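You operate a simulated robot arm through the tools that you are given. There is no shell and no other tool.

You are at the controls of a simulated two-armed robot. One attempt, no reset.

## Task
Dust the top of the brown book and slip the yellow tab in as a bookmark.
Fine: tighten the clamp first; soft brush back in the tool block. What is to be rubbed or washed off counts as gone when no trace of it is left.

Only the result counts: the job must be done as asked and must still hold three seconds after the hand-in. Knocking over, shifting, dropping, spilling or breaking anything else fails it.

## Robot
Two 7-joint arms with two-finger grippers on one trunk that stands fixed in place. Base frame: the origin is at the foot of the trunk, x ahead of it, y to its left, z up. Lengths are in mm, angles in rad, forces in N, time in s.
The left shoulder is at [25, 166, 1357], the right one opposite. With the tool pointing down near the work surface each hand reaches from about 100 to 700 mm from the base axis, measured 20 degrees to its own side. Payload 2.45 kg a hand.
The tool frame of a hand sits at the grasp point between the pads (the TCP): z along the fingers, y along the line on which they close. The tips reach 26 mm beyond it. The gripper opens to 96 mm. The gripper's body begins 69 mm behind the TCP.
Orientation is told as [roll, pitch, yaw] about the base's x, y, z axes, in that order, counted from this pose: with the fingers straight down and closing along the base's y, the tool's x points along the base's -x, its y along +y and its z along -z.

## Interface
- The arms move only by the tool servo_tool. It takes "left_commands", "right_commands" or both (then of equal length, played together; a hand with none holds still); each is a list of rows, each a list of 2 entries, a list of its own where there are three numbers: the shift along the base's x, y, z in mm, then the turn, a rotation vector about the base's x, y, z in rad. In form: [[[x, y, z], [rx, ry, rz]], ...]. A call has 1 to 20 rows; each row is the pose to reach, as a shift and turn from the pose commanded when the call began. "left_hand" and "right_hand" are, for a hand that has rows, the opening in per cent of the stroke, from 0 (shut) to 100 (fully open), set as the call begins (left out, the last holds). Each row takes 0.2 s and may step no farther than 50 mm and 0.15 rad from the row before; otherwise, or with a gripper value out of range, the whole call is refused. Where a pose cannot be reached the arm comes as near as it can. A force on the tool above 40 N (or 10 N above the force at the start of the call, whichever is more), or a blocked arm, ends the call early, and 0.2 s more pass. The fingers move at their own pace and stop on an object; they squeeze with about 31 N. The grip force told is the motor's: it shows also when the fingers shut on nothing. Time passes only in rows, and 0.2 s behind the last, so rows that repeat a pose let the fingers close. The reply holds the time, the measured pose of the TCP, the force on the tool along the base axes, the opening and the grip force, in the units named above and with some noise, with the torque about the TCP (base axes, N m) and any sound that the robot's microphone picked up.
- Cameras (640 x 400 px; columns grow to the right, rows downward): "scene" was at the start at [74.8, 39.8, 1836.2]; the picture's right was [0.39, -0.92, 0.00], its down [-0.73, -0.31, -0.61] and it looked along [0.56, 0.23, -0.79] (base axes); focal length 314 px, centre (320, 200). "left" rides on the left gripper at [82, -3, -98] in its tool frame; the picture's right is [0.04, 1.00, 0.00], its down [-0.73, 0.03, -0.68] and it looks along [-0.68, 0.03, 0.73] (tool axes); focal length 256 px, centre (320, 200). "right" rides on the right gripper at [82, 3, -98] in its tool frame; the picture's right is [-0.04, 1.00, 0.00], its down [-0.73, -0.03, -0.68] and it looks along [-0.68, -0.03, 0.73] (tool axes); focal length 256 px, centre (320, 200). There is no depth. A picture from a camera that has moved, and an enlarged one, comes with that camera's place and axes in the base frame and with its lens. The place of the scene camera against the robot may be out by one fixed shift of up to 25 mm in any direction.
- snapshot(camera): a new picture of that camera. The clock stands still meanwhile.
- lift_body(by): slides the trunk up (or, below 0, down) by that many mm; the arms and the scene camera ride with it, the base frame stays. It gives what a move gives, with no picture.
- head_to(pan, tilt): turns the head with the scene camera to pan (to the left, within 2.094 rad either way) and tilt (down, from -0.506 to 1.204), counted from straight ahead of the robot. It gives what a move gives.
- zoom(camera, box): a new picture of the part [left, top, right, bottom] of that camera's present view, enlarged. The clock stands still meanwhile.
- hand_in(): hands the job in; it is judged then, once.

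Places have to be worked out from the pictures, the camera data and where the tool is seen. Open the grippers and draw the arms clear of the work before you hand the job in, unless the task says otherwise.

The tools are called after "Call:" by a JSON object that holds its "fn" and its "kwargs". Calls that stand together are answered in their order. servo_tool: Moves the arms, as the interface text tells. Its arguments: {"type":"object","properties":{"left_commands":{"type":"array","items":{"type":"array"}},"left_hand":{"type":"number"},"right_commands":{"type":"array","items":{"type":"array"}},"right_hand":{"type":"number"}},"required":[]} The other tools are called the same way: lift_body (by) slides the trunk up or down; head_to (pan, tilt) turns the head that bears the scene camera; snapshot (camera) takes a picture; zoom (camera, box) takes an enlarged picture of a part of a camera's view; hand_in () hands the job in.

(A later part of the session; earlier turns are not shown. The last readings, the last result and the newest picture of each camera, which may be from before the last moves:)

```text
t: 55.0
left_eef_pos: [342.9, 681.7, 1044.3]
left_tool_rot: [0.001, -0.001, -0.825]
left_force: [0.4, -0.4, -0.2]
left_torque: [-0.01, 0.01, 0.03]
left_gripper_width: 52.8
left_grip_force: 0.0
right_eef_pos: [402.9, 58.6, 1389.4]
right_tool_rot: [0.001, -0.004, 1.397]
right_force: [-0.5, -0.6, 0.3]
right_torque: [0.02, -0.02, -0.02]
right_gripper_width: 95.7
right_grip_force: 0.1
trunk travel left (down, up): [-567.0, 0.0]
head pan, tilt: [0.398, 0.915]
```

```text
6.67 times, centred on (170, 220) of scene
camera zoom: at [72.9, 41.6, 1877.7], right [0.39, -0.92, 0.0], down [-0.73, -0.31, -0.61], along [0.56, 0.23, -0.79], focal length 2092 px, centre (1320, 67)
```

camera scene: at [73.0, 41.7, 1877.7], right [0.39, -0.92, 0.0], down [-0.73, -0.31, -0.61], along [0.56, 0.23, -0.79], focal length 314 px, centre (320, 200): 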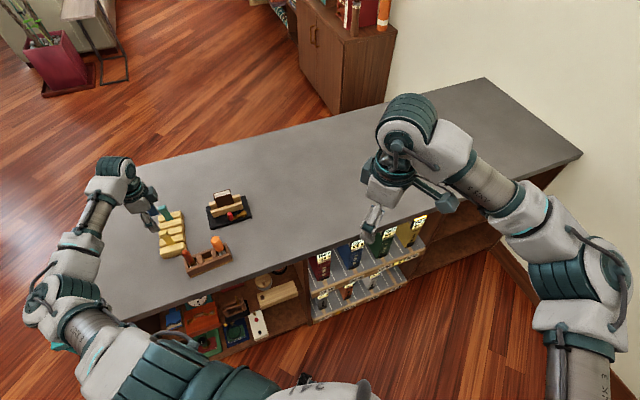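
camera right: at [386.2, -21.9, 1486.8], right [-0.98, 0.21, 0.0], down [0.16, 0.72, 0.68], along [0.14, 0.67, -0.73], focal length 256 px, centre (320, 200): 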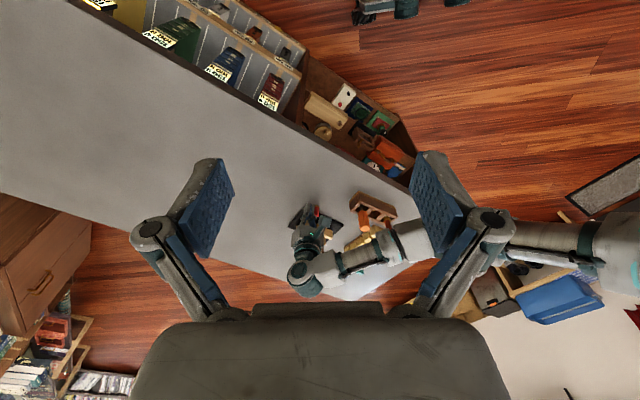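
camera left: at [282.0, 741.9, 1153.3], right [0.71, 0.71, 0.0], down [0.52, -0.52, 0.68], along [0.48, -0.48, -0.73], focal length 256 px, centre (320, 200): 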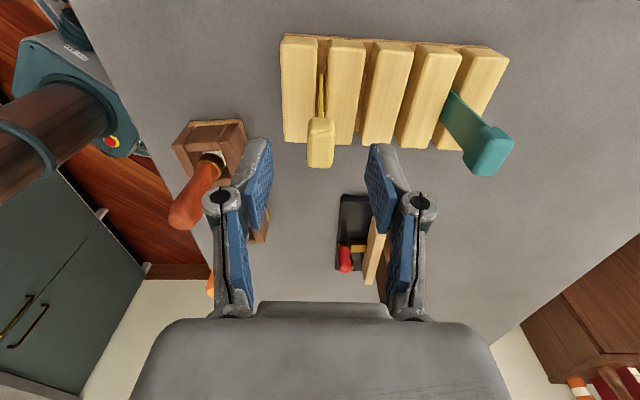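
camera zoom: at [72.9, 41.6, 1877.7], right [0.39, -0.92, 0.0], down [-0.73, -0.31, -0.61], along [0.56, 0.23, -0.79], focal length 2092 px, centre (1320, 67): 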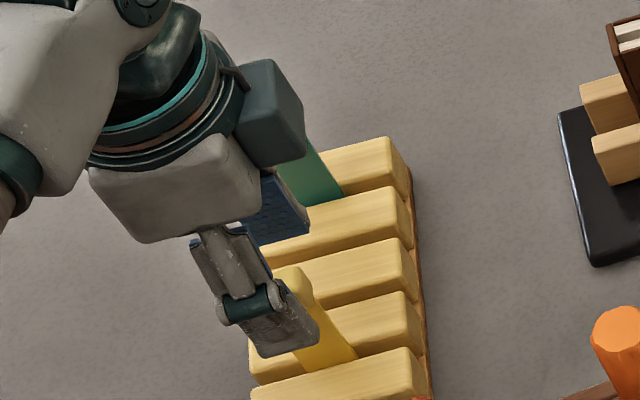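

The fingertips are around 4–8 mm below the head top. I back off 2 mm along the tab, lower 4 mm more, then close.

Call:
{"fn": "servo_tool", "kwargs": {"left_commands": [[[-1.5, 1.5, -2], [0, 0, 0]], [[-1.5, 1.5, -4], [0, 0, 0]], [[-1.5, 1.5, -4], [0, 0, 0]]]}}

Call:
{"fn": "servo_tool", "kwargs": {"left_commands": [[[0, 0, 0], [0, 0, 0]], [[0, 0, 0], [0, 0, 0]], [[0, 0, 0], [0, 0, 0]]], "left_hand": 0}}

Call:
{"fn": "zoom", "kwargs": {"camera": "left", "box": [260, 90, 380, 200]}}

Call:
{"fn": "zoom", "kwargs": {"camera": "right", "box": [370, 230, 410, 270]}}

```text
t: 55.9
left_eef_pos: [340.7, 682.6, 1038.9]
left_tool_rot: [0.002, -0.002, -0.825]
left_force: [0.5, 0.2, -0.1]
left_torque: [0.02, -0.03, 0.01]
left_gripper_width: 53.0
left_grip_force: 0.0
right_eef_pos: [403.4, 59.4, 1388.0]
right_tool_rot: [0.005, -0.002, 1.397]
right_force: [-0.4, 0.8, 0.5]
right_torque: [0.02, 0.04, -0.01]
right_gripper_width: 95.9
right_grip_force: 0.0
trunk travel left (down, up): [-567.0, 0.0]
head pan, tilt: [0.398, 0.915]
```

```text
t: 56.6
left_eef_pos: [340.7, 683.5, 1039.4]
left_tool_rot: [0.001, -0.002, -0.823]
left_force: [0.4, -0.2, 0.4]
left_torque: [-0.03, 0.0, 0.01]
left_gripper_width: 14.6
left_grip_force: 30.9
right_eef_pos: [402.8, 58.9, 1389.1]
right_tool_rot: [0.001, -0.002, 1.398]
right_force: [0.1, -0.5, 0.6]
right_torque: [-0.02, 0.03, 0.02]
right_gripper_width: 96.0
right_grip_force: 0.2
trunk travel left (down, up): [-567.0, 0.0]
head pan, tilt: [0.398, 0.915]
```

```text
3.64 times, centred on (320, 145) of left
camera zoom: at [283.4, 741.5, 1137.9], right [0.71, 0.71, 0.0], down [0.52, -0.52, 0.68], along [0.48, -0.48, -0.73], focal length 931 px, centre (320, 400)
```

zoom: 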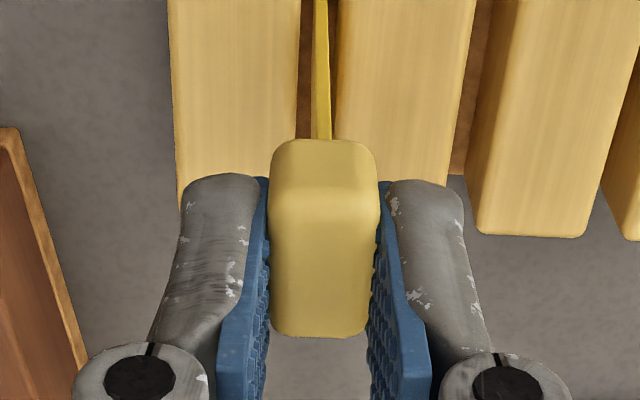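

```text
10.00 times, centred on (390, 250) of right
camera zoom: at [385.9, -21.9, 1486.9], right [-0.98, 0.21, 0.0], down [0.16, 0.72, 0.68], along [0.14, 0.67, -0.73], focal length 2560 px, centre (-380, -300)
```

zoom: 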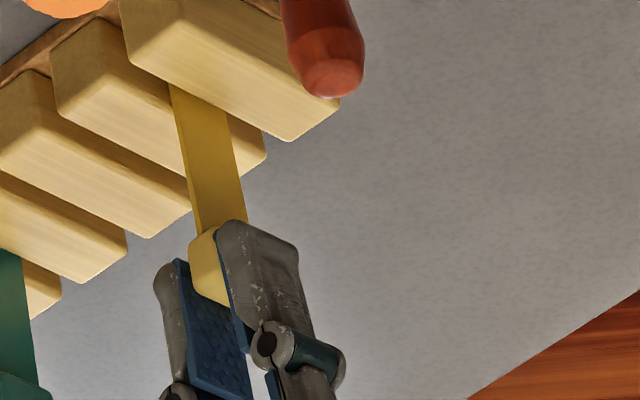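

Gripped at 14.6 mm. I pull the tab straight up out of the rack.

Call:
{"fn": "servo_tool", "kwargs": {"left_commands": [[[0, 0, 10], [0, 0, 0]], [[0, 0, 25], [0, 0, 0]], [[0, 0, 45], [0, 0, 0]], [[0, 0, 70], [0, 0, 0]], [[0, 0, 100], [0, 0, 0]], [[0, 0, 130], [0, 0, 0]], [[0, 0, 150], [0, 0, 0]], [[0, 0, 150], [0, 0, 0]]]}}

Call:
{"fn": "snapshot", "kwargs": {"camera": "left"}}

Call:
{"fn": "zoom", "kwargs": {"camera": "right", "box": [340, 190, 440, 300]}}

Call:
{"fn": "zoom", "kwargs": {"camera": "scene", "box": [110, 140, 230, 260]}}

```text
t: 58.5
left_eef_pos: [341.5, 682.5, 1190.7]
left_tool_rot: [-0.002, -0.002, -0.823]
left_force: [0.5, 0.7, -0.2]
left_torque: [-0.02, -0.03, 0.01]
left_gripper_width: 14.4
left_grip_force: 31.3
right_eef_pos: [402.7, 59.1, 1388.8]
right_tool_rot: [0.002, -0.001, 1.398]
right_force: [-0.1, 0.3, 0.0]
right_torque: [0.02, 0.05, -0.02]
right_gripper_width: 96.0
right_grip_force: 0.0
trunk travel left (down, up): [-567.0, 0.0]
head pan, tilt: [0.398, 0.915]
```

```text
taken
camera left: at [283.4, 741.9, 1288.0], right [0.71, 0.71, 0.0], down [0.52, -0.52, 0.68], along [0.48, -0.48, -0.73], focal length 256 px, centre (320, 200)
```

left: 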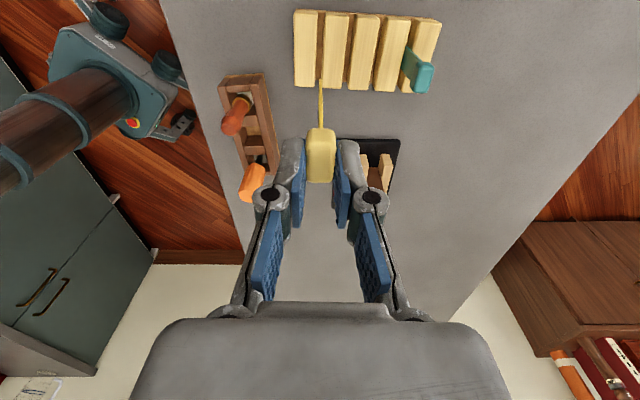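

```text
3.64 times, centred on (390, 245) of right
camera zoom: at [386.0, -21.7, 1486.8], right [-0.98, 0.21, 0.0], down [0.16, 0.72, 0.68], along [0.14, 0.67, -0.73], focal length 931 px, centre (66, 36)
```

zoom: 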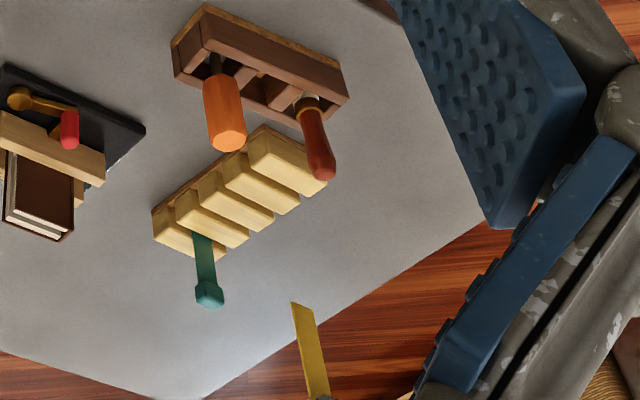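

```text
3.33 times, centred on (170, 200) of scene
camera zoom: at [73.1, 41.8, 1877.7], right [0.39, -0.92, 0.0], down [-0.73, -0.31, -0.61], along [0.56, 0.23, -0.79], focal length 1046 px, centre (820, 200)
```

zoom: 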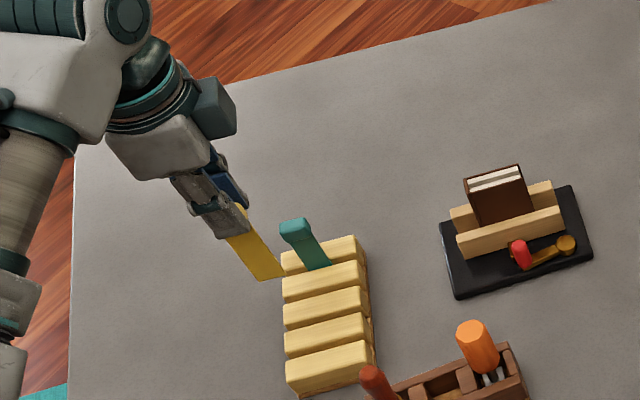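

The tab hangs straight; its end is about 123 mm below the TCP. I carry it above the book, staying high.

Call:
{"fn": "servo_tool", "kwargs": {"left_commands": [[[33, -13, 4], [0, 0, 0.006]], [[67, -26, 7], [0, 0, 0.012]], [[100, -39, 7], [0, 0, 0.018]], [[133, -51, 7], [0, 0, 0.024]], [[167, -64, 7], [0, 0, 0.03]], [[200, -77, 7], [0, 0, 0.035]], [[200, -77, 7], [0, 0, 0.035]]]}}

Call:
{"fn": "snapshot", "kwargs": {"camera": "left"}}

Call:
{"fn": "zoom", "kwargs": {"camera": "left", "box": [270, 40, 370, 140]}}

Call:
{"fn": "zoom", "kwargs": {"camera": "right", "box": [260, 200, 360, 310]}}

Call:
{"fn": "snapshot", "kwargs": {"camera": "scene"}}

```text
t: 60.0
left_eef_pos: [542.7, 605.1, 1199.0]
left_tool_rot: [0.0, -0.003, -0.79]
left_force: [-0.6, 0.2, -0.6]
left_torque: [0.01, -0.02, -0.01]
left_gripper_width: 14.6
left_grip_force: 30.5
right_eef_pos: [402.9, 58.3, 1389.7]
right_tool_rot: [0.003, -0.003, 1.398]
right_force: [0.5, 0.0, 0.0]
right_torque: [0.02, -0.01, 0.01]
right_gripper_width: 96.0
right_grip_force: 0.1
trunk travel left (down, up): [-567.0, 0.0]
head pan, tilt: [0.398, 0.915]
```

```text
taken
camera left: at [481.6, 660.2, 1297.3], right [0.68, 0.73, 0.0], down [0.54, -0.5, 0.68], along [0.5, -0.46, -0.73], focal length 256 px, centre (320, 200)
```

left: 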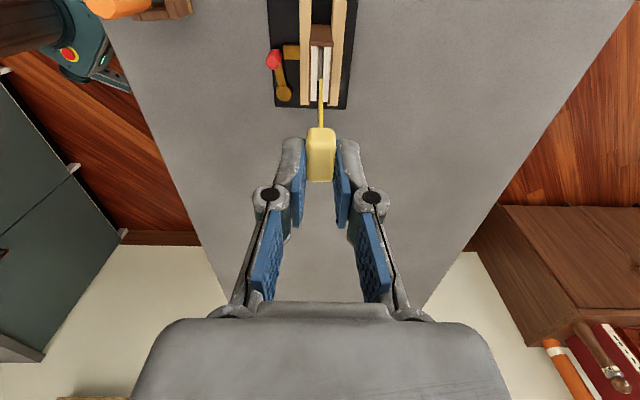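

```text
4.00 times, centred on (320, 90) of left
camera zoom: at [481.6, 660.2, 1297.3], right [0.68, 0.73, 0.0], down [0.54, -0.5, 0.68], along [0.5, -0.46, -0.73], focal length 1024 px, centre (320, 640)
```

zoom: 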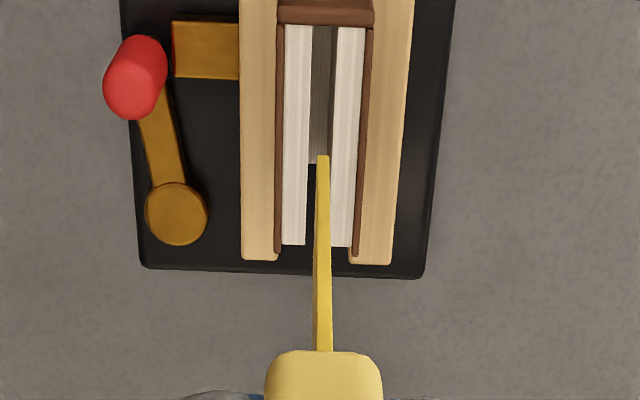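

```text
3.64 times, centred on (310, 255) of right
camera zoom: at [385.0, -22.6, 1487.2], right [-0.98, 0.21, 0.0], down [0.16, 0.72, 0.68], along [0.14, 0.67, -0.73], focal length 931 px, centre (356, 0)
```

zoom: 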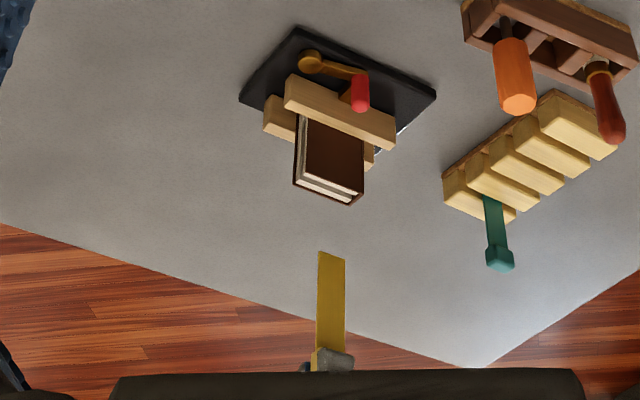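

```text
taken
camera scene: at [74.7, 38.7, 1877.7], right [0.39, -0.92, 0.0], down [-0.73, -0.31, -0.61], along [0.56, 0.23, -0.79], focal length 314 px, centre (320, 200)
```

scene: 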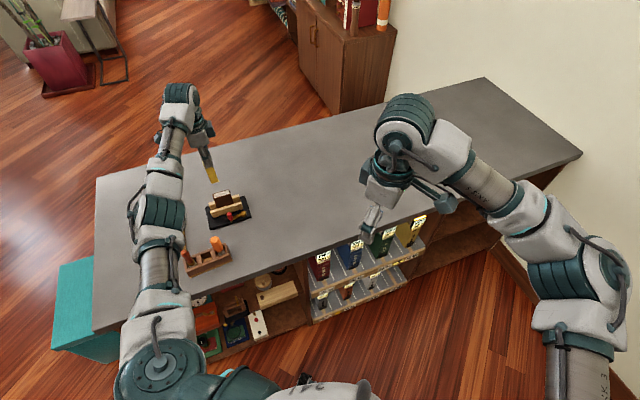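

Excellent alignment: slit (6 mm) and strip (2.4 mm) agree within half a millimetre in tool-y. I turn +0.012 rad, lower until the strip end is just above the pages, and recheck.

Call:
{"fn": "servo_tool", "kwargs": {"left_commands": [[[0, 0, -12], [0, 0, 0.012]], [[0, 0, -24], [0, 0, 0.012]], [[0, 0, -36], [0, 0, 0.012]], [[0, 0, -36], [0, 0, 0.012]]]}}

Call:
{"fn": "zoom", "kwargs": {"camera": "left", "box": [270, 40, 370, 140]}}

Call:
{"fn": "zoom", "kwargs": {"camera": "left", "box": [300, 45, 345, 115]}}

Call:
{"fn": "zoom", "kwargs": {"camera": "right", "box": [285, 220, 345, 300]}}

```text
t: 61.0
left_eef_pos: [541.7, 605.6, 1160.4]
left_tool_rot: [-0.001, -0.003, -0.775]
left_force: [0.0, 0.6, -0.5]
left_torque: [0.02, 0.04, 0.02]
left_gripper_width: 14.7
left_grip_force: 30.8
right_eef_pos: [403.1, 58.7, 1389.3]
right_tool_rot: [0.004, -0.001, 1.398]
right_force: [0.5, -0.3, 0.5]
right_torque: [-0.02, 0.02, 0.02]
right_gripper_width: 96.1
right_grip_force: 0.1
trunk travel left (down, up): [-567.0, 0.0]
head pan, tilt: [0.398, 0.915]
```

```text
4.00 times, centred on (320, 90) of left
camera zoom: at [481.5, 661.0, 1258.8], right [0.67, 0.74, 0.0], down [0.54, -0.49, 0.68], along [0.5, -0.46, -0.73], focal length 1024 px, centre (320, 640)
```

zoom: 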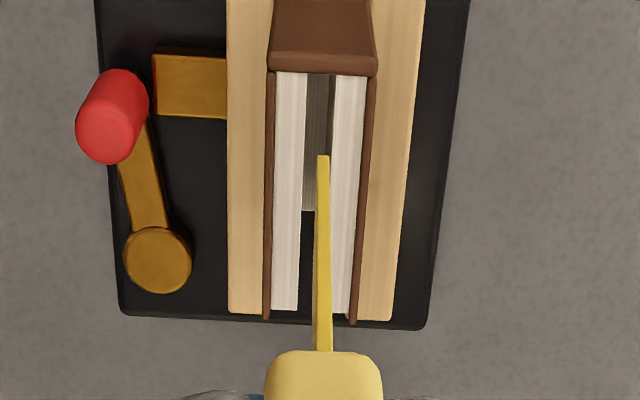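

```text
5.71 times, centred on (322, 80) of left
camera zoom: at [481.5, 661.0, 1258.8], right [0.67, 0.74, 0.0], down [0.54, -0.49, 0.68], along [0.5, -0.46, -0.73], focal length 1463 px, centre (306, 886)
```

zoom: 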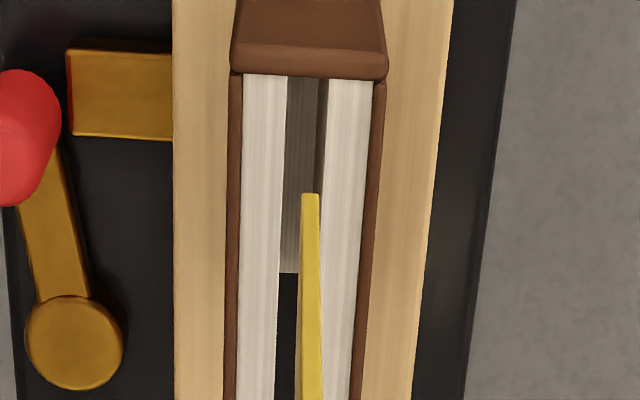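

```text
5.00 times, centred on (315, 260) of right
camera zoom: at [386.3, -22.0, 1486.8], right [-0.98, 0.21, 0.0], down [0.16, 0.72, 0.68], along [0.14, 0.67, -0.73], focal length 1280 px, centre (345, -100)
```

zoom: 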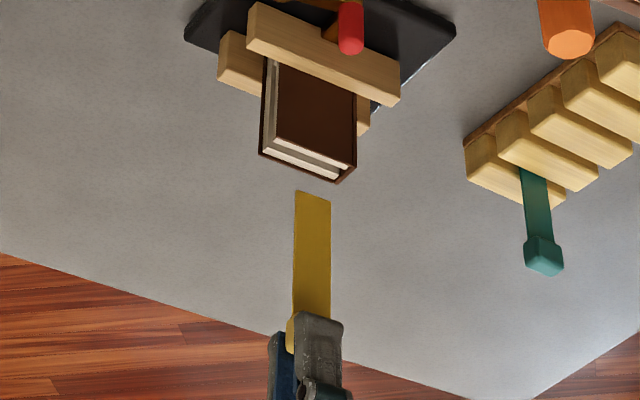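

The strip is only about 0.6 mm off the slit centre. I correct that and lower a bit more to just above or at the slit.

Call:
{"fn": "servo_tool", "kwargs": {"left_commands": [[[-0.4, -0.4, -5], [0, 0, 0]], [[-0.4, -0.4, -9], [0, 0, 0]], [[-0.4, -0.4, -9], [0, 0, 0]]]}}

Call:
{"fn": "zoom", "kwargs": {"camera": "left", "box": [300, 45, 345, 115]}}

Call:
{"fn": "zoom", "kwargs": {"camera": "right", "box": [295, 225, 335, 275]}}

Call:
{"fn": "zoom", "kwargs": {"camera": "scene", "box": [205, 160, 255, 210]}}

```text
t: 61.9
left_eef_pos: [541.0, 605.6, 1150.9]
left_tool_rot: [-0.001, -0.003, -0.776]
left_force: [-0.1, 0.3, -0.3]
left_torque: [0.01, 0.0, -0.02]
left_gripper_width: 14.7
left_grip_force: 30.6
right_eef_pos: [403.1, 59.8, 1388.3]
right_tool_rot: [0.003, -0.002, 1.396]
right_force: [-0.4, 0.1, 0.5]
right_torque: [0.01, -0.02, 0.01]
right_gripper_width: 96.1
right_grip_force: 0.0
trunk travel left (down, up): [-567.0, 0.0]
head pan, tilt: [0.398, 0.915]
```

```text
5.71 times, centred on (322, 80) of left
camera zoom: at [481.0, 661.2, 1249.7], right [0.67, 0.74, 0.0], down [0.54, -0.49, 0.68], along [0.5, -0.46, -0.73], focal length 1463 px, centre (306, 886)
```

zoom: 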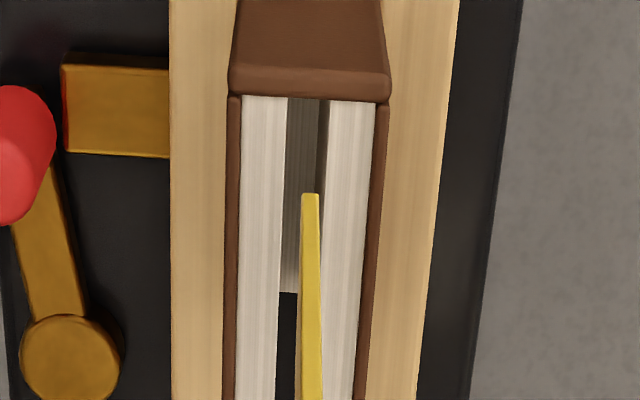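

```text
8.00 times, centred on (315, 250) of right
camera zoom: at [386.1, -21.8, 1486.8], right [-0.98, 0.21, 0.0], down [0.16, 0.72, 0.68], along [0.14, 0.67, -0.73], focal length 2048 px, centre (360, -200)
```

zoom: 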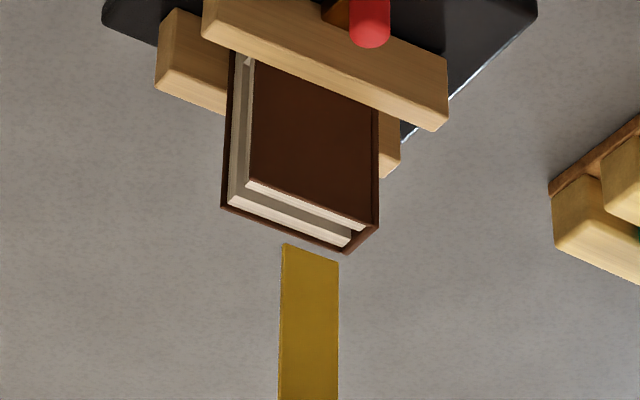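

```text
8.00 times, centred on (230, 185) of scene
camera zoom: at [75.3, 40.5, 1877.6], right [0.39, -0.92, 0.0], down [-0.73, -0.31, -0.61], along [0.56, 0.23, -0.8], focal length 2511 px, centre (1040, 320)
```

zoom: 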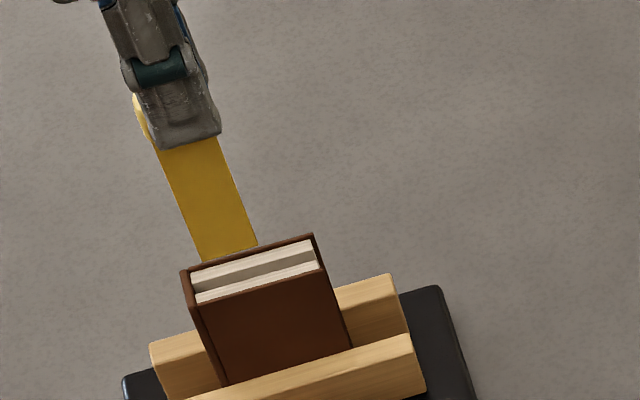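

By the side view the strip end is still about 15–19 mm above the pages. I shift 4 mm toward the fore-edge to centre it and lower another 13 mm.

Call:
{"fn": "servo_tool", "kwargs": {"left_commands": [[[2.6, -3.0, -5], [0, 0, 0]], [[2.6, -3.0, -13], [0, 0, 0]], [[2.6, -3.0, -13], [0, 0, 0]]]}}

Call:
{"fn": "zoom", "kwargs": {"camera": "left", "box": [300, 45, 345, 115]}}

Call:
{"fn": "zoom", "kwargs": {"camera": "right", "box": [295, 225, 335, 275]}}

Call:
{"fn": "zoom", "kwargs": {"camera": "scene", "box": [205, 160, 255, 210]}}

```text
t: 62.6
left_eef_pos: [542.9, 603.5, 1138.6]
left_tool_rot: [0.001, -0.001, -0.777]
left_force: [-0.7, -0.3, -0.4]
left_torque: [-0.04, -0.02, -0.01]
left_gripper_width: 14.4
left_grip_force: 31.1
right_eef_pos: [402.8, 59.3, 1388.9]
right_tool_rot: [0.001, -0.002, 1.4]
right_force: [-0.8, -0.2, 0.6]
right_torque: [-0.01, 0.02, -0.01]
right_gripper_width: 96.0
right_grip_force: 0.0
trunk travel left (down, up): [-567.0, 0.0]
head pan, tilt: [0.398, 0.915]
```

```text
5.71 times, centred on (322, 80) of left
camera zoom: at [483.1, 658.8, 1236.1], right [0.67, 0.74, 0.0], down [0.54, -0.49, 0.68], along [0.5, -0.46, -0.73], focal length 1463 px, centre (306, 886)
```

zoom: 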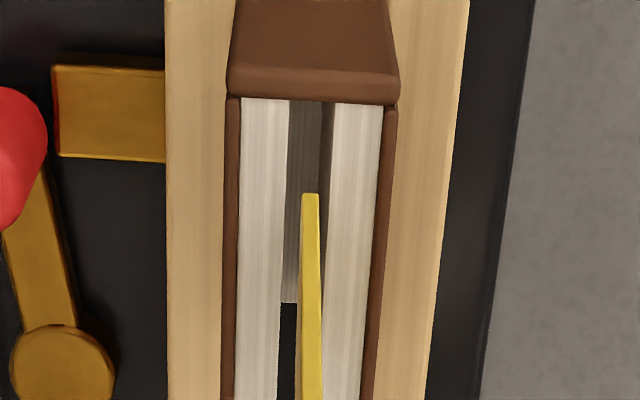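

```text
8.00 times, centred on (315, 250) of right
camera zoom: at [385.8, -21.7, 1486.9], right [-0.98, 0.21, 0.0], down [0.16, 0.72, 0.68], along [0.14, 0.67, -0.73], focal length 2048 px, centre (360, -200)
```

zoom: 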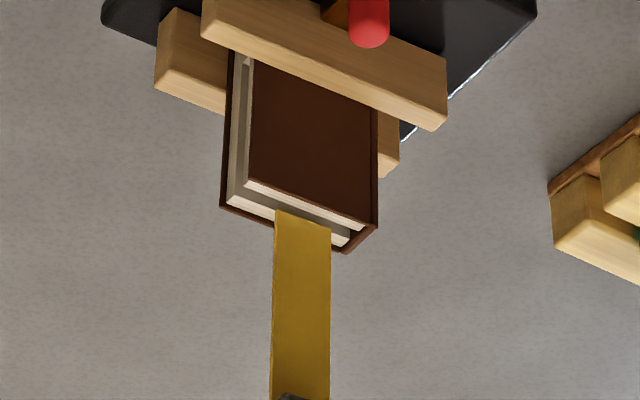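

```text
8.00 times, centred on (230, 185) of scene
camera zoom: at [75.0, 40.5, 1877.7], right [0.39, -0.92, 0.0], down [-0.73, -0.31, -0.61], along [0.56, 0.23, -0.8], focal length 2511 px, centre (1040, 320)
```

zoom: 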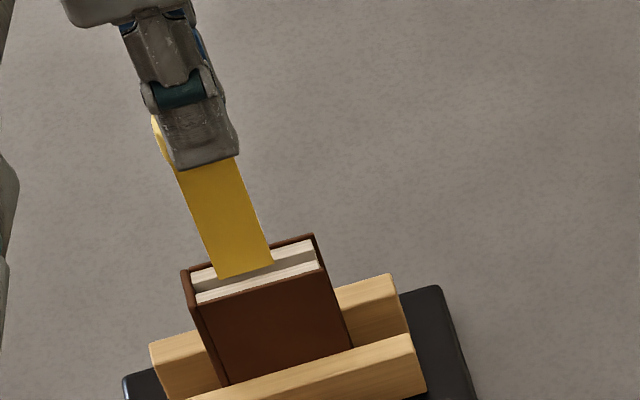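

The end is about 3 mm above the slit and aligned within 0.3 mm. I lower slowly into it with force watch.

Call:
{"fn": "servo_tool", "kwargs": {"left_commands": [[[-0.2, -0.2, -3], [0, 0, 0]], [[-0.2, -0.2, -6], [0, 0, 0]], [[-0.2, -0.2, -9], [0, 0, 0]], [[-0.2, -0.2, -12], [0, 0, 0]], [[-0.2, -0.2, -12], [0, 0, 0]]]}}

Call:
{"fn": "zoom", "kwargs": {"camera": "left", "box": [300, 45, 345, 115]}}

Call:
{"fn": "zoom", "kwargs": {"camera": "right", "box": [295, 225, 335, 275]}}

Call:
{"fn": "zoom", "kwargs": {"camera": "scene", "box": [205, 160, 255, 210]}}

```text
t: 63.9
left_eef_pos: [543.2, 604.0, 1125.0]
left_tool_rot: [-0.001, -0.002, -0.778]
left_force: [-0.4, -0.4, 0.3]
left_torque: [0.03, 0.02, -0.01]
left_gripper_width: 14.3
left_grip_force: 31.4
right_eef_pos: [403.6, 58.9, 1389.1]
right_tool_rot: [0.001, 0.0, 1.4]
right_force: [-0.2, -0.3, -0.8]
right_torque: [0.0, 0.0, -0.02]
right_gripper_width: 96.0
right_grip_force: 0.0
trunk travel left (down, up): [-567.0, 0.0]
head pan, tilt: [0.398, 0.915]
```

```text
5.71 times, centred on (322, 80) of left
camera zoom: at [482.3, 658.7, 1224.5], right [0.67, 0.74, 0.0], down [0.54, -0.49, 0.68], along [0.5, -0.46, -0.73], focal length 1463 px, centre (306, 886)
```

zoom: 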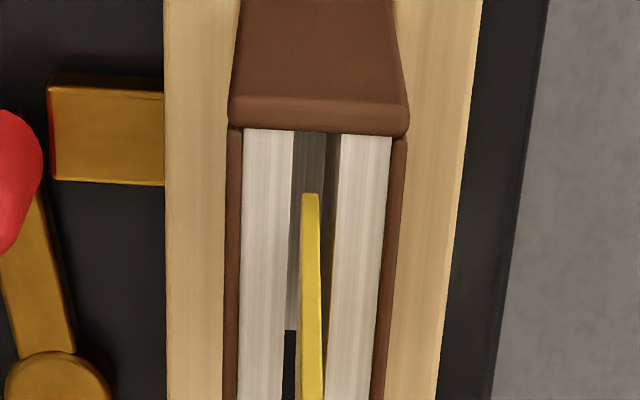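

```text
8.00 times, centred on (315, 250) of right
camera zoom: at [386.0, -21.8, 1486.9], right [-0.98, 0.21, 0.0], down [0.16, 0.72, 0.68], along [0.14, 0.67, -0.73], focal length 2048 px, centre (360, -200)
```

zoom: 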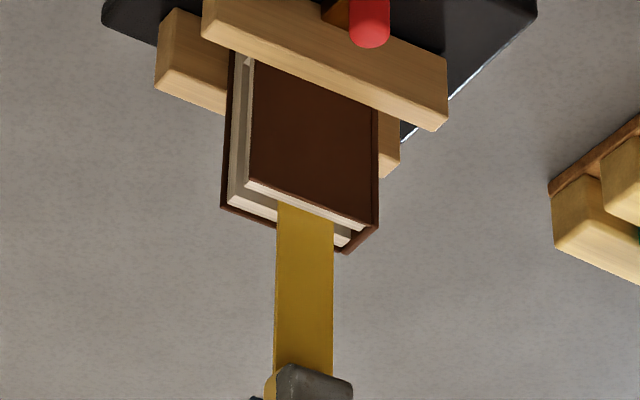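

```text
8.00 times, centred on (230, 185) of scene
camera zoom: at [75.2, 40.5, 1877.6], right [0.39, -0.92, 0.0], down [-0.73, -0.31, -0.61], along [0.56, 0.23, -0.8], focal length 2511 px, centre (1040, 320)
```

zoom: 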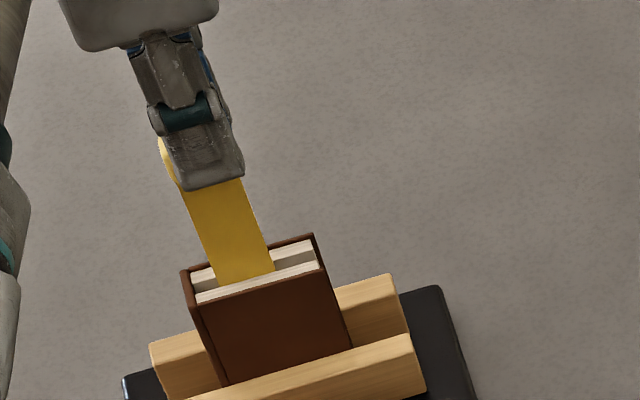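

The strip has entered the slit with no force. I continue lowering with small steps.

Call:
{"fn": "servo_tool", "kwargs": {"left_commands": [[[0.2, 0.2, -5], [0, 0, 0]], [[0.2, 0.2, -10], [0, 0, 0]], [[0.2, 0.2, -15], [0, 0, 0]], [[0.2, 0.2, -20], [0, 0, 0]], [[0.2, 0.2, -25], [0, 0, 0]], [[0.2, 0.2, -30], [0, 0, 0]], [[0.2, 0.2, -35], [0, 0, 0]], [[0.2, 0.2, -35], [0, 0, 0]]]}}

Call:
{"fn": "zoom", "kwargs": {"camera": "left", "box": [280, 60, 360, 180]}}

Call:
{"fn": "zoom", "kwargs": {"camera": "right", "box": [295, 225, 335, 275]}}

Call:
{"fn": "zoom", "kwargs": {"camera": "scene", "box": [205, 160, 255, 210]}}

```text
t: 65.7
left_eef_pos: [543.8, 604.3, 1091.4]
left_tool_rot: [0.0, -0.002, -0.776]
left_force: [-0.3, -0.5, -0.2]
left_torque: [-0.01, 0.0, 0.01]
left_gripper_width: 14.6
left_grip_force: 31.1
right_eef_pos: [403.3, 58.4, 1388.1]
right_tool_rot: [0.004, -0.001, 1.401]
right_force: [-0.1, 0.5, -0.3]
right_torque: [-0.02, 0.02, 0.0]
right_gripper_width: 95.7
right_grip_force: 0.0
trunk travel left (down, up): [-567.0, 0.0]
head pan, tilt: [0.398, 0.915]
```

```text
3.33 times, centred on (320, 120) of left
camera zoom: at [483.4, 658.5, 1189.2], right [0.67, 0.74, 0.0], down [0.54, -0.49, 0.68], along [0.5, -0.46, -0.73], focal length 853 px, centre (320, 467)
```

zoom: 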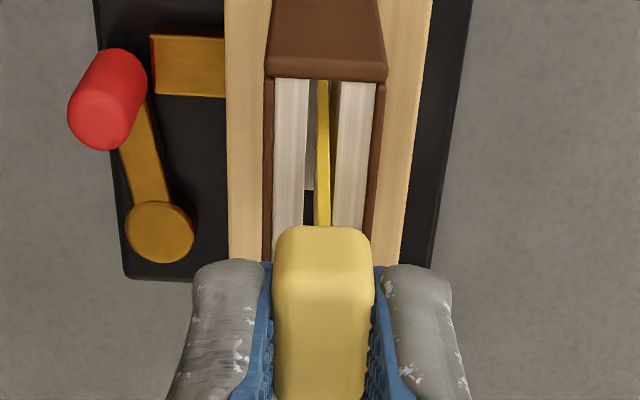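

```text
8.00 times, centred on (315, 250) of right
camera zoom: at [386.1, -21.8, 1486.8], right [-0.98, 0.21, 0.0], down [0.16, 0.72, 0.68], along [0.14, 0.67, -0.73], focal length 2048 px, centre (360, -200)
```

zoom: 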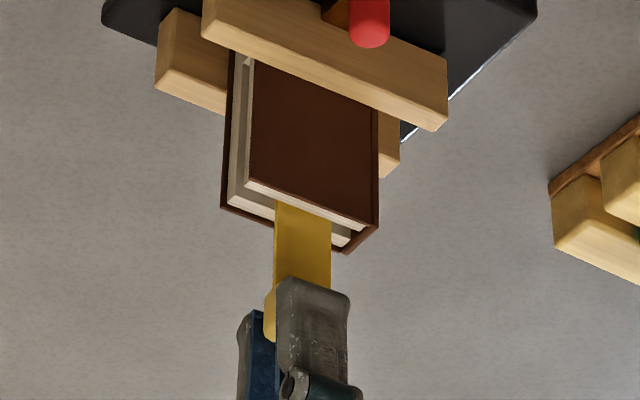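

```text
8.00 times, centred on (230, 185) of scene
camera zoom: at [75.3, 40.4, 1877.6], right [0.39, -0.92, 0.0], down [-0.73, -0.31, -0.61], along [0.56, 0.23, -0.8], focal length 2511 px, centre (1040, 320)
```

zoom: 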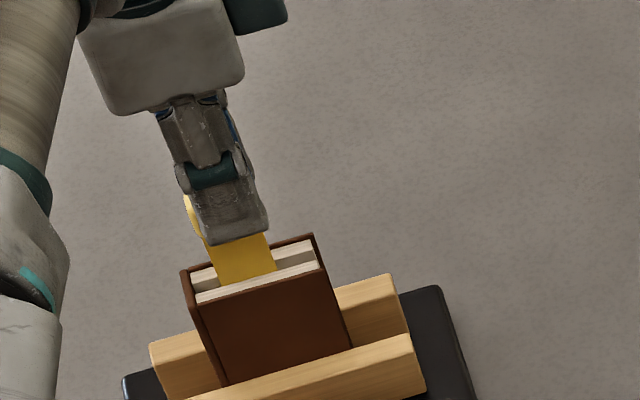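

It is going in well, with roughly 30 mm of strip left. I lower 22 mm more.

Call:
{"fn": "servo_tool", "kwargs": {"left_commands": [[[0, 0, -5], [0, 0, 0]], [[0, 0, -10], [0, 0, 0]], [[0, 0, -15], [0, 0, 0]], [[0, 0, -19], [0, 0, 0]], [[0, 0, -22], [0, 0, 0]], [[0, 0, -22], [0, 0, 0]]]}}

Call:
{"fn": "zoom", "kwargs": {"camera": "left", "box": [280, 60, 360, 180]}}

Call:
{"fn": "zoom", "kwargs": {"camera": "right", "box": [300, 235, 330, 265]}}

Call:
{"fn": "zoom", "kwargs": {"camera": "scene", "box": [205, 165, 255, 215]}}

```text
t: 67.0
left_eef_pos: [543.0, 601.2, 1072.6]
left_tool_rot: [0.006, -0.004, -0.777]
left_force: [-0.7, 1.8, 17.7]
left_torque: [0.27, 0.04, 0.01]
left_gripper_width: 14.7
left_grip_force: 30.8
right_eef_pos: [401.7, 58.2, 1390.3]
right_tool_rot: [0.002, -0.003, 1.398]
right_force: [-0.5, -0.7, 1.4]
right_torque: [-0.01, -0.01, -0.01]
right_gripper_width: 96.1
right_grip_force: 0.0
trunk travel left (down, up): [-567.0, 0.0]
head pan, tilt: [0.398, 0.915]
```

```text
3.33 times, centred on (320, 120) of left
camera zoom: at [481.8, 656.4, 1169.8], right [0.67, 0.74, 0.0], down [0.54, -0.49, 0.68], along [0.51, -0.45, -0.73], focal length 853 px, centre (320, 467)
```

zoom: 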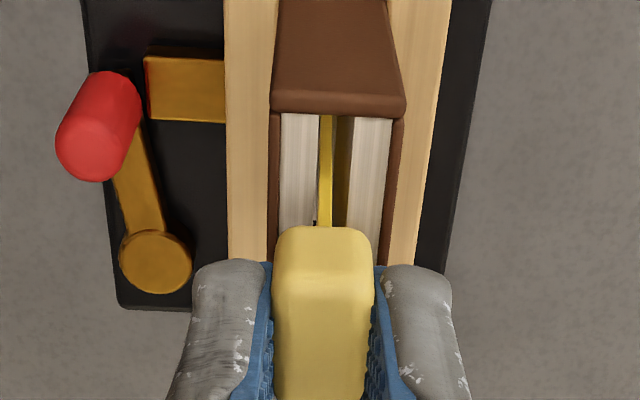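

```text
13.33 times, centred on (315, 250) of right
camera zoom: at [384.5, -23.9, 1487.4], right [-0.98, 0.21, 0.0], down [0.16, 0.72, 0.68], along [0.14, 0.67, -0.73], focal length 3413 px, centre (387, -467)
```

zoom: 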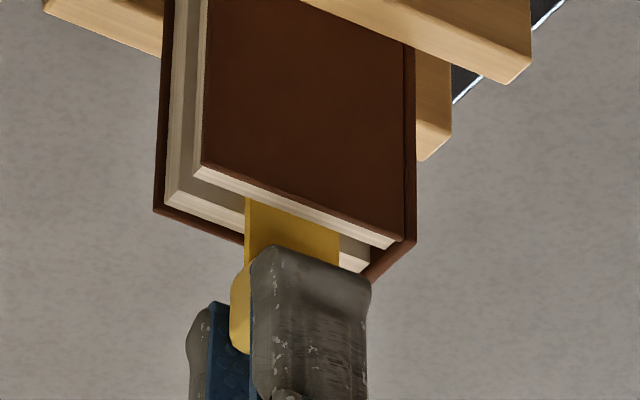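

```text
8.00 times, centred on (230, 190) of scene
camera zoom: at [71.6, 35.7, 1878.1], right [0.39, -0.92, 0.0], down [-0.73, -0.31, -0.61], along [0.56, 0.24, -0.79], focal length 2511 px, centre (1040, 280)
```

zoom: 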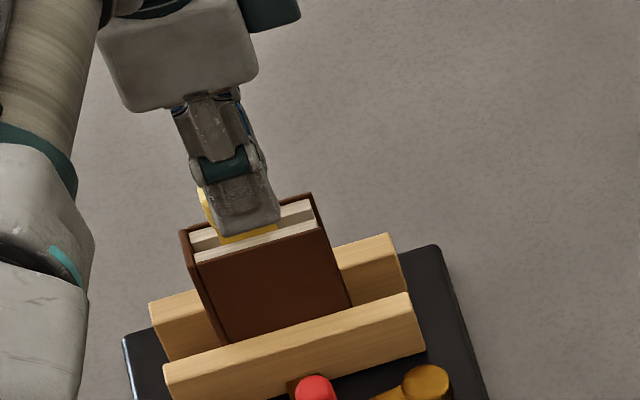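

Contact of 18 N: either the slit's floor, or the strip rubbing on the near page stack (it sits about 1.5–2 mm toward the near side). I back up 3 mm, recentre, and try again to see if the depth is the same.

Call:
{"fn": "servo_tool", "kwargs": {"left_commands": [[[0, 0, 2], [0, 0, 0]], [[0, 0, 4], [0, 0, 0]], [[0.6, 0.6, 4], [0, 0, 0]], [[1.1, 1.1, 4], [0, 0, 0]], [[1.1, 1.1, 4], [0, 0, 0]]]}}

Call:
{"fn": "zoom", "kwargs": {"camera": "left", "box": [290, 70, 350, 130]}}

Call:
{"fn": "zoom", "kwargs": {"camera": "right", "box": [300, 235, 330, 265]}}

```text
t: 68.2
left_eef_pos: [543.4, 604.7, 1073.6]
left_tool_rot: [0.001, -0.002, -0.777]
left_force: [-2.6, -2.7, -2.7]
left_torque: [-0.12, 0.16, 0.0]
left_gripper_width: 14.7
left_grip_force: 31.4
right_eef_pos: [402.5, 59.0, 1389.4]
right_tool_rot: [0.001, 0.0, 1.402]
right_force: [0.6, -0.1, -1.0]
right_torque: [-0.04, 0.01, 0.02]
right_gripper_width: 95.8
right_grip_force: 0.0
trunk travel left (down, up): [-567.0, 0.0]
head pan, tilt: [0.398, 0.915]
```

```text
6.67 times, centred on (320, 100) of left
camera zoom: at [484.3, 659.8, 1171.6], right [0.67, 0.74, 0.0], down [0.54, -0.49, 0.68], along [0.5, -0.46, -0.73], focal length 1707 px, centre (320, 867)
```

zoom: 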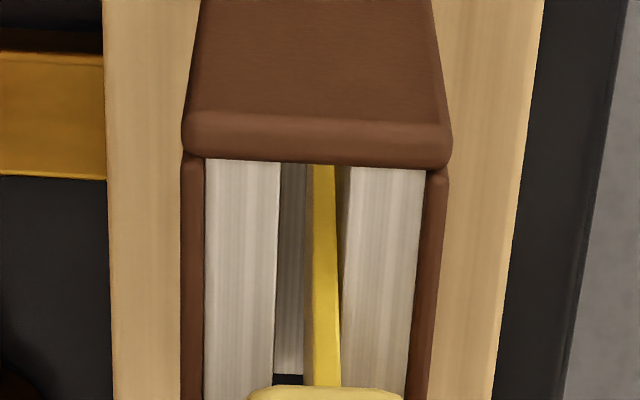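

```text
13.33 times, centred on (315, 250) of right
camera zoom: at [385.6, -22.0, 1486.9], right [-0.98, 0.21, 0.0], down [0.16, 0.72, 0.68], along [0.14, 0.67, -0.73], focal length 3413 px, centre (387, -467)
```

zoom: 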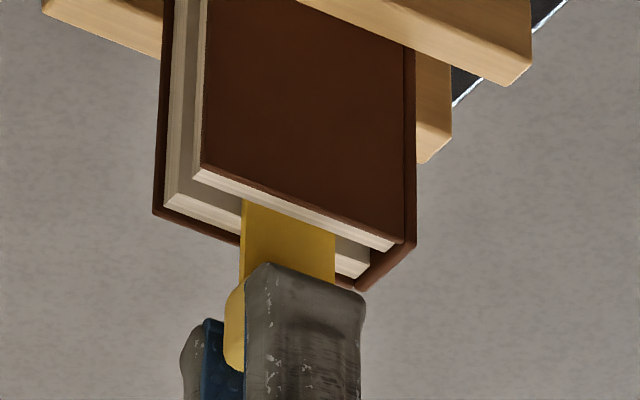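

Now it touches the far stack lightly; the middle is between. I shift back 0.9 mm and check forces.

Call:
{"fn": "servo_tool", "kwargs": {"left_commands": [[[-0.3, -0.3, 0], [0, 0, 0]], [[-0.7, -0.7, 0], [0, 0, 0]], [[-0.7, -0.7, 0], [0, 0, 0]]]}}

Call:
{"fn": "zoom", "kwargs": {"camera": "left", "box": [290, 70, 350, 130]}}

```text
t: 69.0
left_eef_pos: [545.0, 604.6, 1074.4]
left_tool_rot: [0.001, -0.002, -0.776]
left_force: [-0.3, -0.6, 0.2]
left_torque: [-0.02, 0.04, -0.01]
left_gripper_width: 14.2
left_grip_force: 30.6
right_eef_pos: [402.1, 59.3, 1388.4]
right_tool_rot: [0.001, -0.003, 1.398]
right_force: [0.7, 0.1, 0.2]
right_torque: [0.02, -0.03, 0.01]
right_gripper_width: 96.1
right_grip_force: 0.1
trunk travel left (down, up): [-567.0, 0.0]
head pan, tilt: [0.398, 0.915]
```

```text
6.67 times, centred on (320, 100) of left
camera zoom: at [484.1, 659.3, 1172.1], right [0.67, 0.74, 0.0], down [0.54, -0.49, 0.68], along [0.5, -0.46, -0.73], focal length 1707 px, centre (320, 867)
```

zoom: 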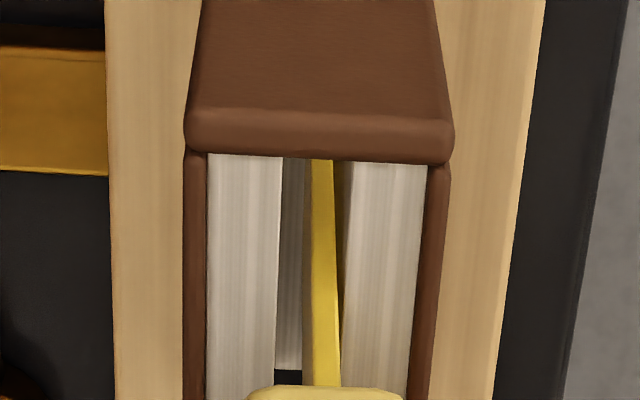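

Forces are near zero now. I lower again in 1.5 mm steps.

Call:
{"fn": "servo_tool", "kwargs": {"left_commands": [[[0, 0, -1.5], [0, 0, 0]], [[0, 0, -3], [0, 0, 0]], [[0, 0, -3], [0, 0, 0]]]}}

Call:
{"fn": "zoom", "kwargs": {"camera": "right", "box": [300, 235, 330, 265]}}

Call:
{"fn": "zoom", "kwargs": {"camera": "left", "box": [290, 70, 350, 130]}}

```text
t: 69.8
left_eef_pos: [544.8, 603.5, 1072.1]
left_tool_rot: [0.001, -0.003, -0.778]
left_force: [-0.2, 0.5, 6.2]
left_torque: [0.01, 0.01, 0.02]
left_gripper_width: 14.4
left_grip_force: 30.9
right_eef_pos: [402.7, 58.0, 1389.6]
right_tool_rot: [0.001, -0.001, 1.399]
right_force: [-0.3, 0.1, 0.6]
right_torque: [0.01, -0.02, -0.02]
right_gripper_width: 96.0
right_grip_force: 0.1
trunk travel left (down, up): [-567.0, 0.0]
head pan, tilt: [0.398, 0.915]
```

```text
13.33 times, centred on (315, 250) of right
camera zoom: at [385.6, -22.5, 1487.1], right [-0.98, 0.21, 0.0], down [0.16, 0.72, 0.68], along [0.14, 0.67, -0.73], focal length 3413 px, centre (387, -467)
```

zoom: 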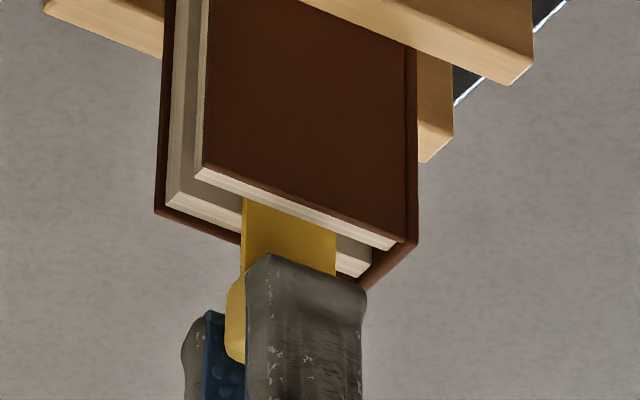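

```text
6.67 times, centred on (320, 100) of left
camera zoom: at [483.9, 659.0, 1170.0], right [0.67, 0.74, 0.0], down [0.54, -0.49, 0.68], along [0.51, -0.46, -0.73], focal length 1707 px, centre (320, 867)
```

zoom: 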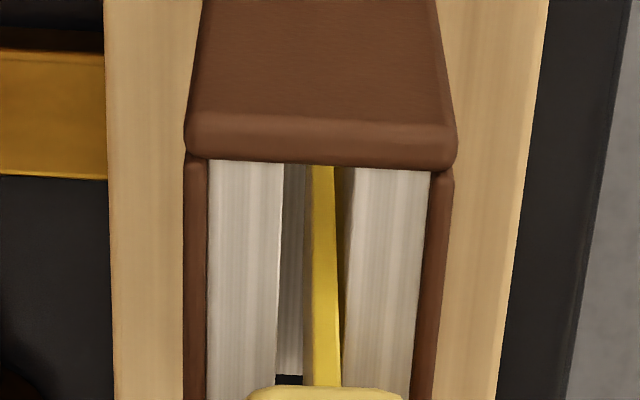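

The stop is purely vertical at the same depth, so the tab sits on the slit's floor. I ease off and release.

Call:
{"fn": "servo_tool", "kwargs": {"left_commands": [[[0, 0, 0.7], [0, 0, 0]], [[0, 0, 0.7], [0, 0, 0]]]}}

Call:
{"fn": "servo_tool", "kwargs": {"left_commands": [[[0, 0, 0], [0, 0, 0]], [[0, 0, 0], [0, 0, 0]], [[0, 0, 0], [0, 0, 0]]], "left_hand": 45}}

Call:
{"fn": "zoom", "kwargs": {"camera": "left", "box": [260, 60, 380, 200]}}

Call:
{"fn": "zoom", "kwargs": {"camera": "right", "box": [295, 230, 335, 280]}}

```text
t: 70.5
left_eef_pos: [543.0, 602.7, 1072.2]
left_tool_rot: [0.0, -0.002, -0.777]
left_force: [-0.5, 1.5, 3.3]
left_torque: [0.09, 0.04, -0.01]
left_gripper_width: 14.6
left_grip_force: 31.3
right_eef_pos: [400.7, 58.9, 1389.0]
right_tool_rot: [0.002, -0.001, 1.4]
right_force: [-0.1, -0.8, 0.5]
right_torque: [-0.02, 0.02, -0.03]
right_gripper_width: 96.2
right_grip_force: 0.1
trunk travel left (down, up): [-567.0, 0.0]
head pan, tilt: [0.398, 0.915]
```

```text
t: 71.2
left_eef_pos: [544.2, 603.5, 1071.9]
left_tool_rot: [-0.001, -0.002, -0.778]
left_force: [0.4, 0.0, 0.6]
left_torque: [0.02, 0.0, 0.0]
left_gripper_width: 43.2
left_grip_force: 0.0
right_eef_pos: [403.8, 59.3, 1389.9]
right_tool_rot: [0.004, -0.002, 1.4]
right_force: [0.4, -0.7, 0.1]
right_torque: [0.01, 0.01, 0.04]
right_gripper_width: 95.9
right_grip_force: 0.0
trunk travel left (down, up): [-567.0, 0.0]
head pan, tilt: [0.398, 0.915]
```

```text
2.86 times, centred on (320, 130) of left
camera zoom: at [484.5, 658.8, 1169.8], right [0.67, 0.74, 0.0], down [0.54, -0.49, 0.68], along [0.5, -0.46, -0.73], focal length 731 px, centre (320, 400)
```

zoom: 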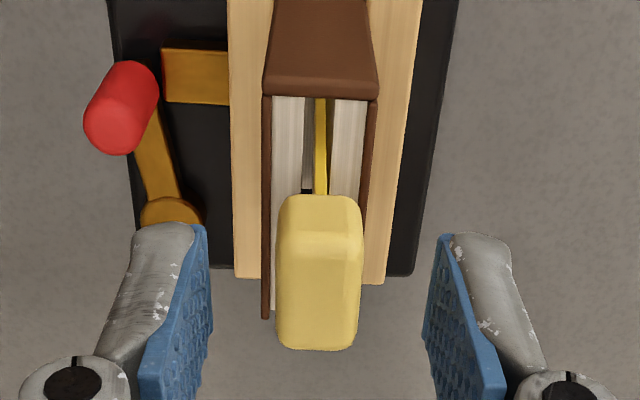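

```text
8.00 times, centred on (315, 255) of right
camera zoom: at [386.0, -21.9, 1486.9], right [-0.98, 0.21, 0.0], down [0.16, 0.72, 0.68], along [0.14, 0.67, -0.73], focal length 2048 px, centre (360, -240)
```

zoom: 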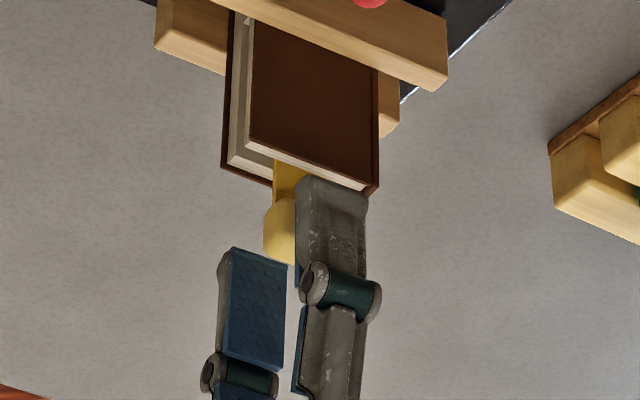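

The tab stands on its own in the slit. I rise straight up and draw the arm clear.

Call:
{"fn": "servo_tool", "kwargs": {"left_commands": [[[0, 0, 15], [0, 0, 0]], [[0, 0, 40], [0, 0, 0]], [[0, 0, 80], [0, 0, 0]], [[0, 0, 120], [0, 0, 0]], [[-30, 10, 140], [0, 0, 0.1]], [[-70, 20, 150], [0, 0, 0.2]], [[-110, 30, 160], [0, 0, 0.3]], [[-110, 30, 160], [0, 0, 0.3]]]}}

Call:
{"fn": "snapshot", "kwargs": {"camera": "left"}}

Call:
{"fn": "zoom", "kwargs": {"camera": "right", "box": [270, 190, 430, 300]}}

Call:
{"fn": "zoom", "kwargs": {"camera": "scene", "box": [140, 160, 270, 280]}}

```text
t: 73.0
left_eef_pos: [435.2, 631.8, 1232.4]
left_tool_rot: [0.0, 0.001, -0.477]
left_force: [0.2, 0.5, 0.2]
left_torque: [0.0, 0.0, 0.04]
left_gripper_width: 43.4
left_grip_force: 0.0
right_eef_pos: [405.0, 58.0, 1388.7]
right_tool_rot: [0.005, -0.003, 1.398]
right_force: [0.4, -0.3, -0.1]
right_torque: [-0.04, 0.03, 0.0]
right_gripper_width: 96.0
right_grip_force: 0.0
trunk travel left (down, up): [-567.0, 0.0]
head pan, tilt: [0.398, 0.915]
```

```text
taken
camera left: at [360.0, 666.4, 1329.6], right [0.42, 0.91, 0.0], down [0.67, -0.31, 0.68], along [0.62, -0.29, -0.73], focal length 256 px, centre (320, 200)
```

left: 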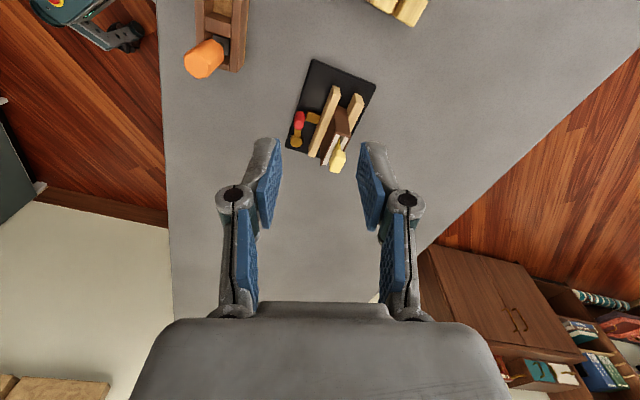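

```text
3.64 times, centred on (350, 245) of right
camera zoom: at [387.8, -22.2, 1486.2], right [-0.98, 0.21, 0.0], down [0.16, 0.72, 0.68], along [0.14, 0.67, -0.73], focal length 931 px, centre (211, 36)
```

zoom: 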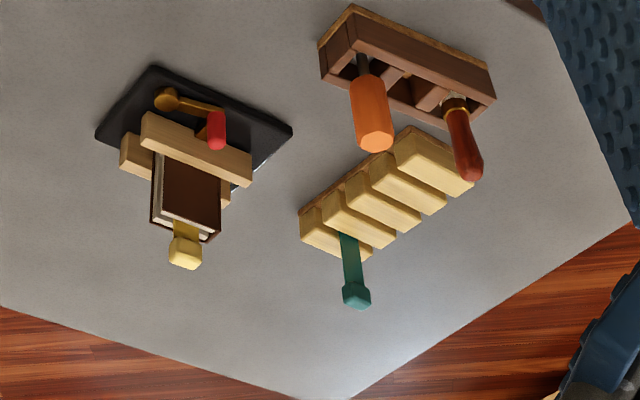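

```text
3.33 times, centred on (205, 220) of scene
camera zoom: at [75.4, 43.3, 1877.5], right [0.39, -0.92, 0.0], down [-0.73, -0.31, -0.61], along [0.56, 0.23, -0.8], focal length 1046 px, centre (703, 133)
```

zoom: 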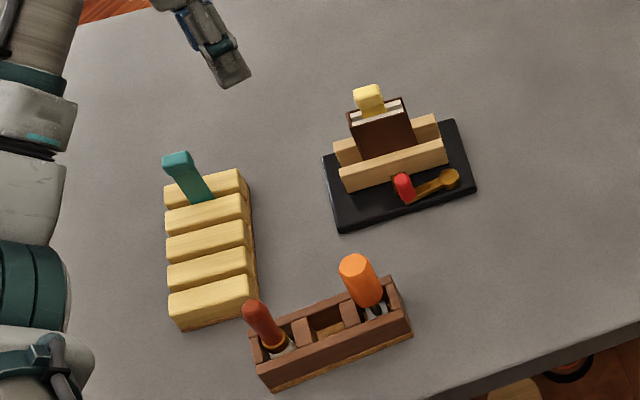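

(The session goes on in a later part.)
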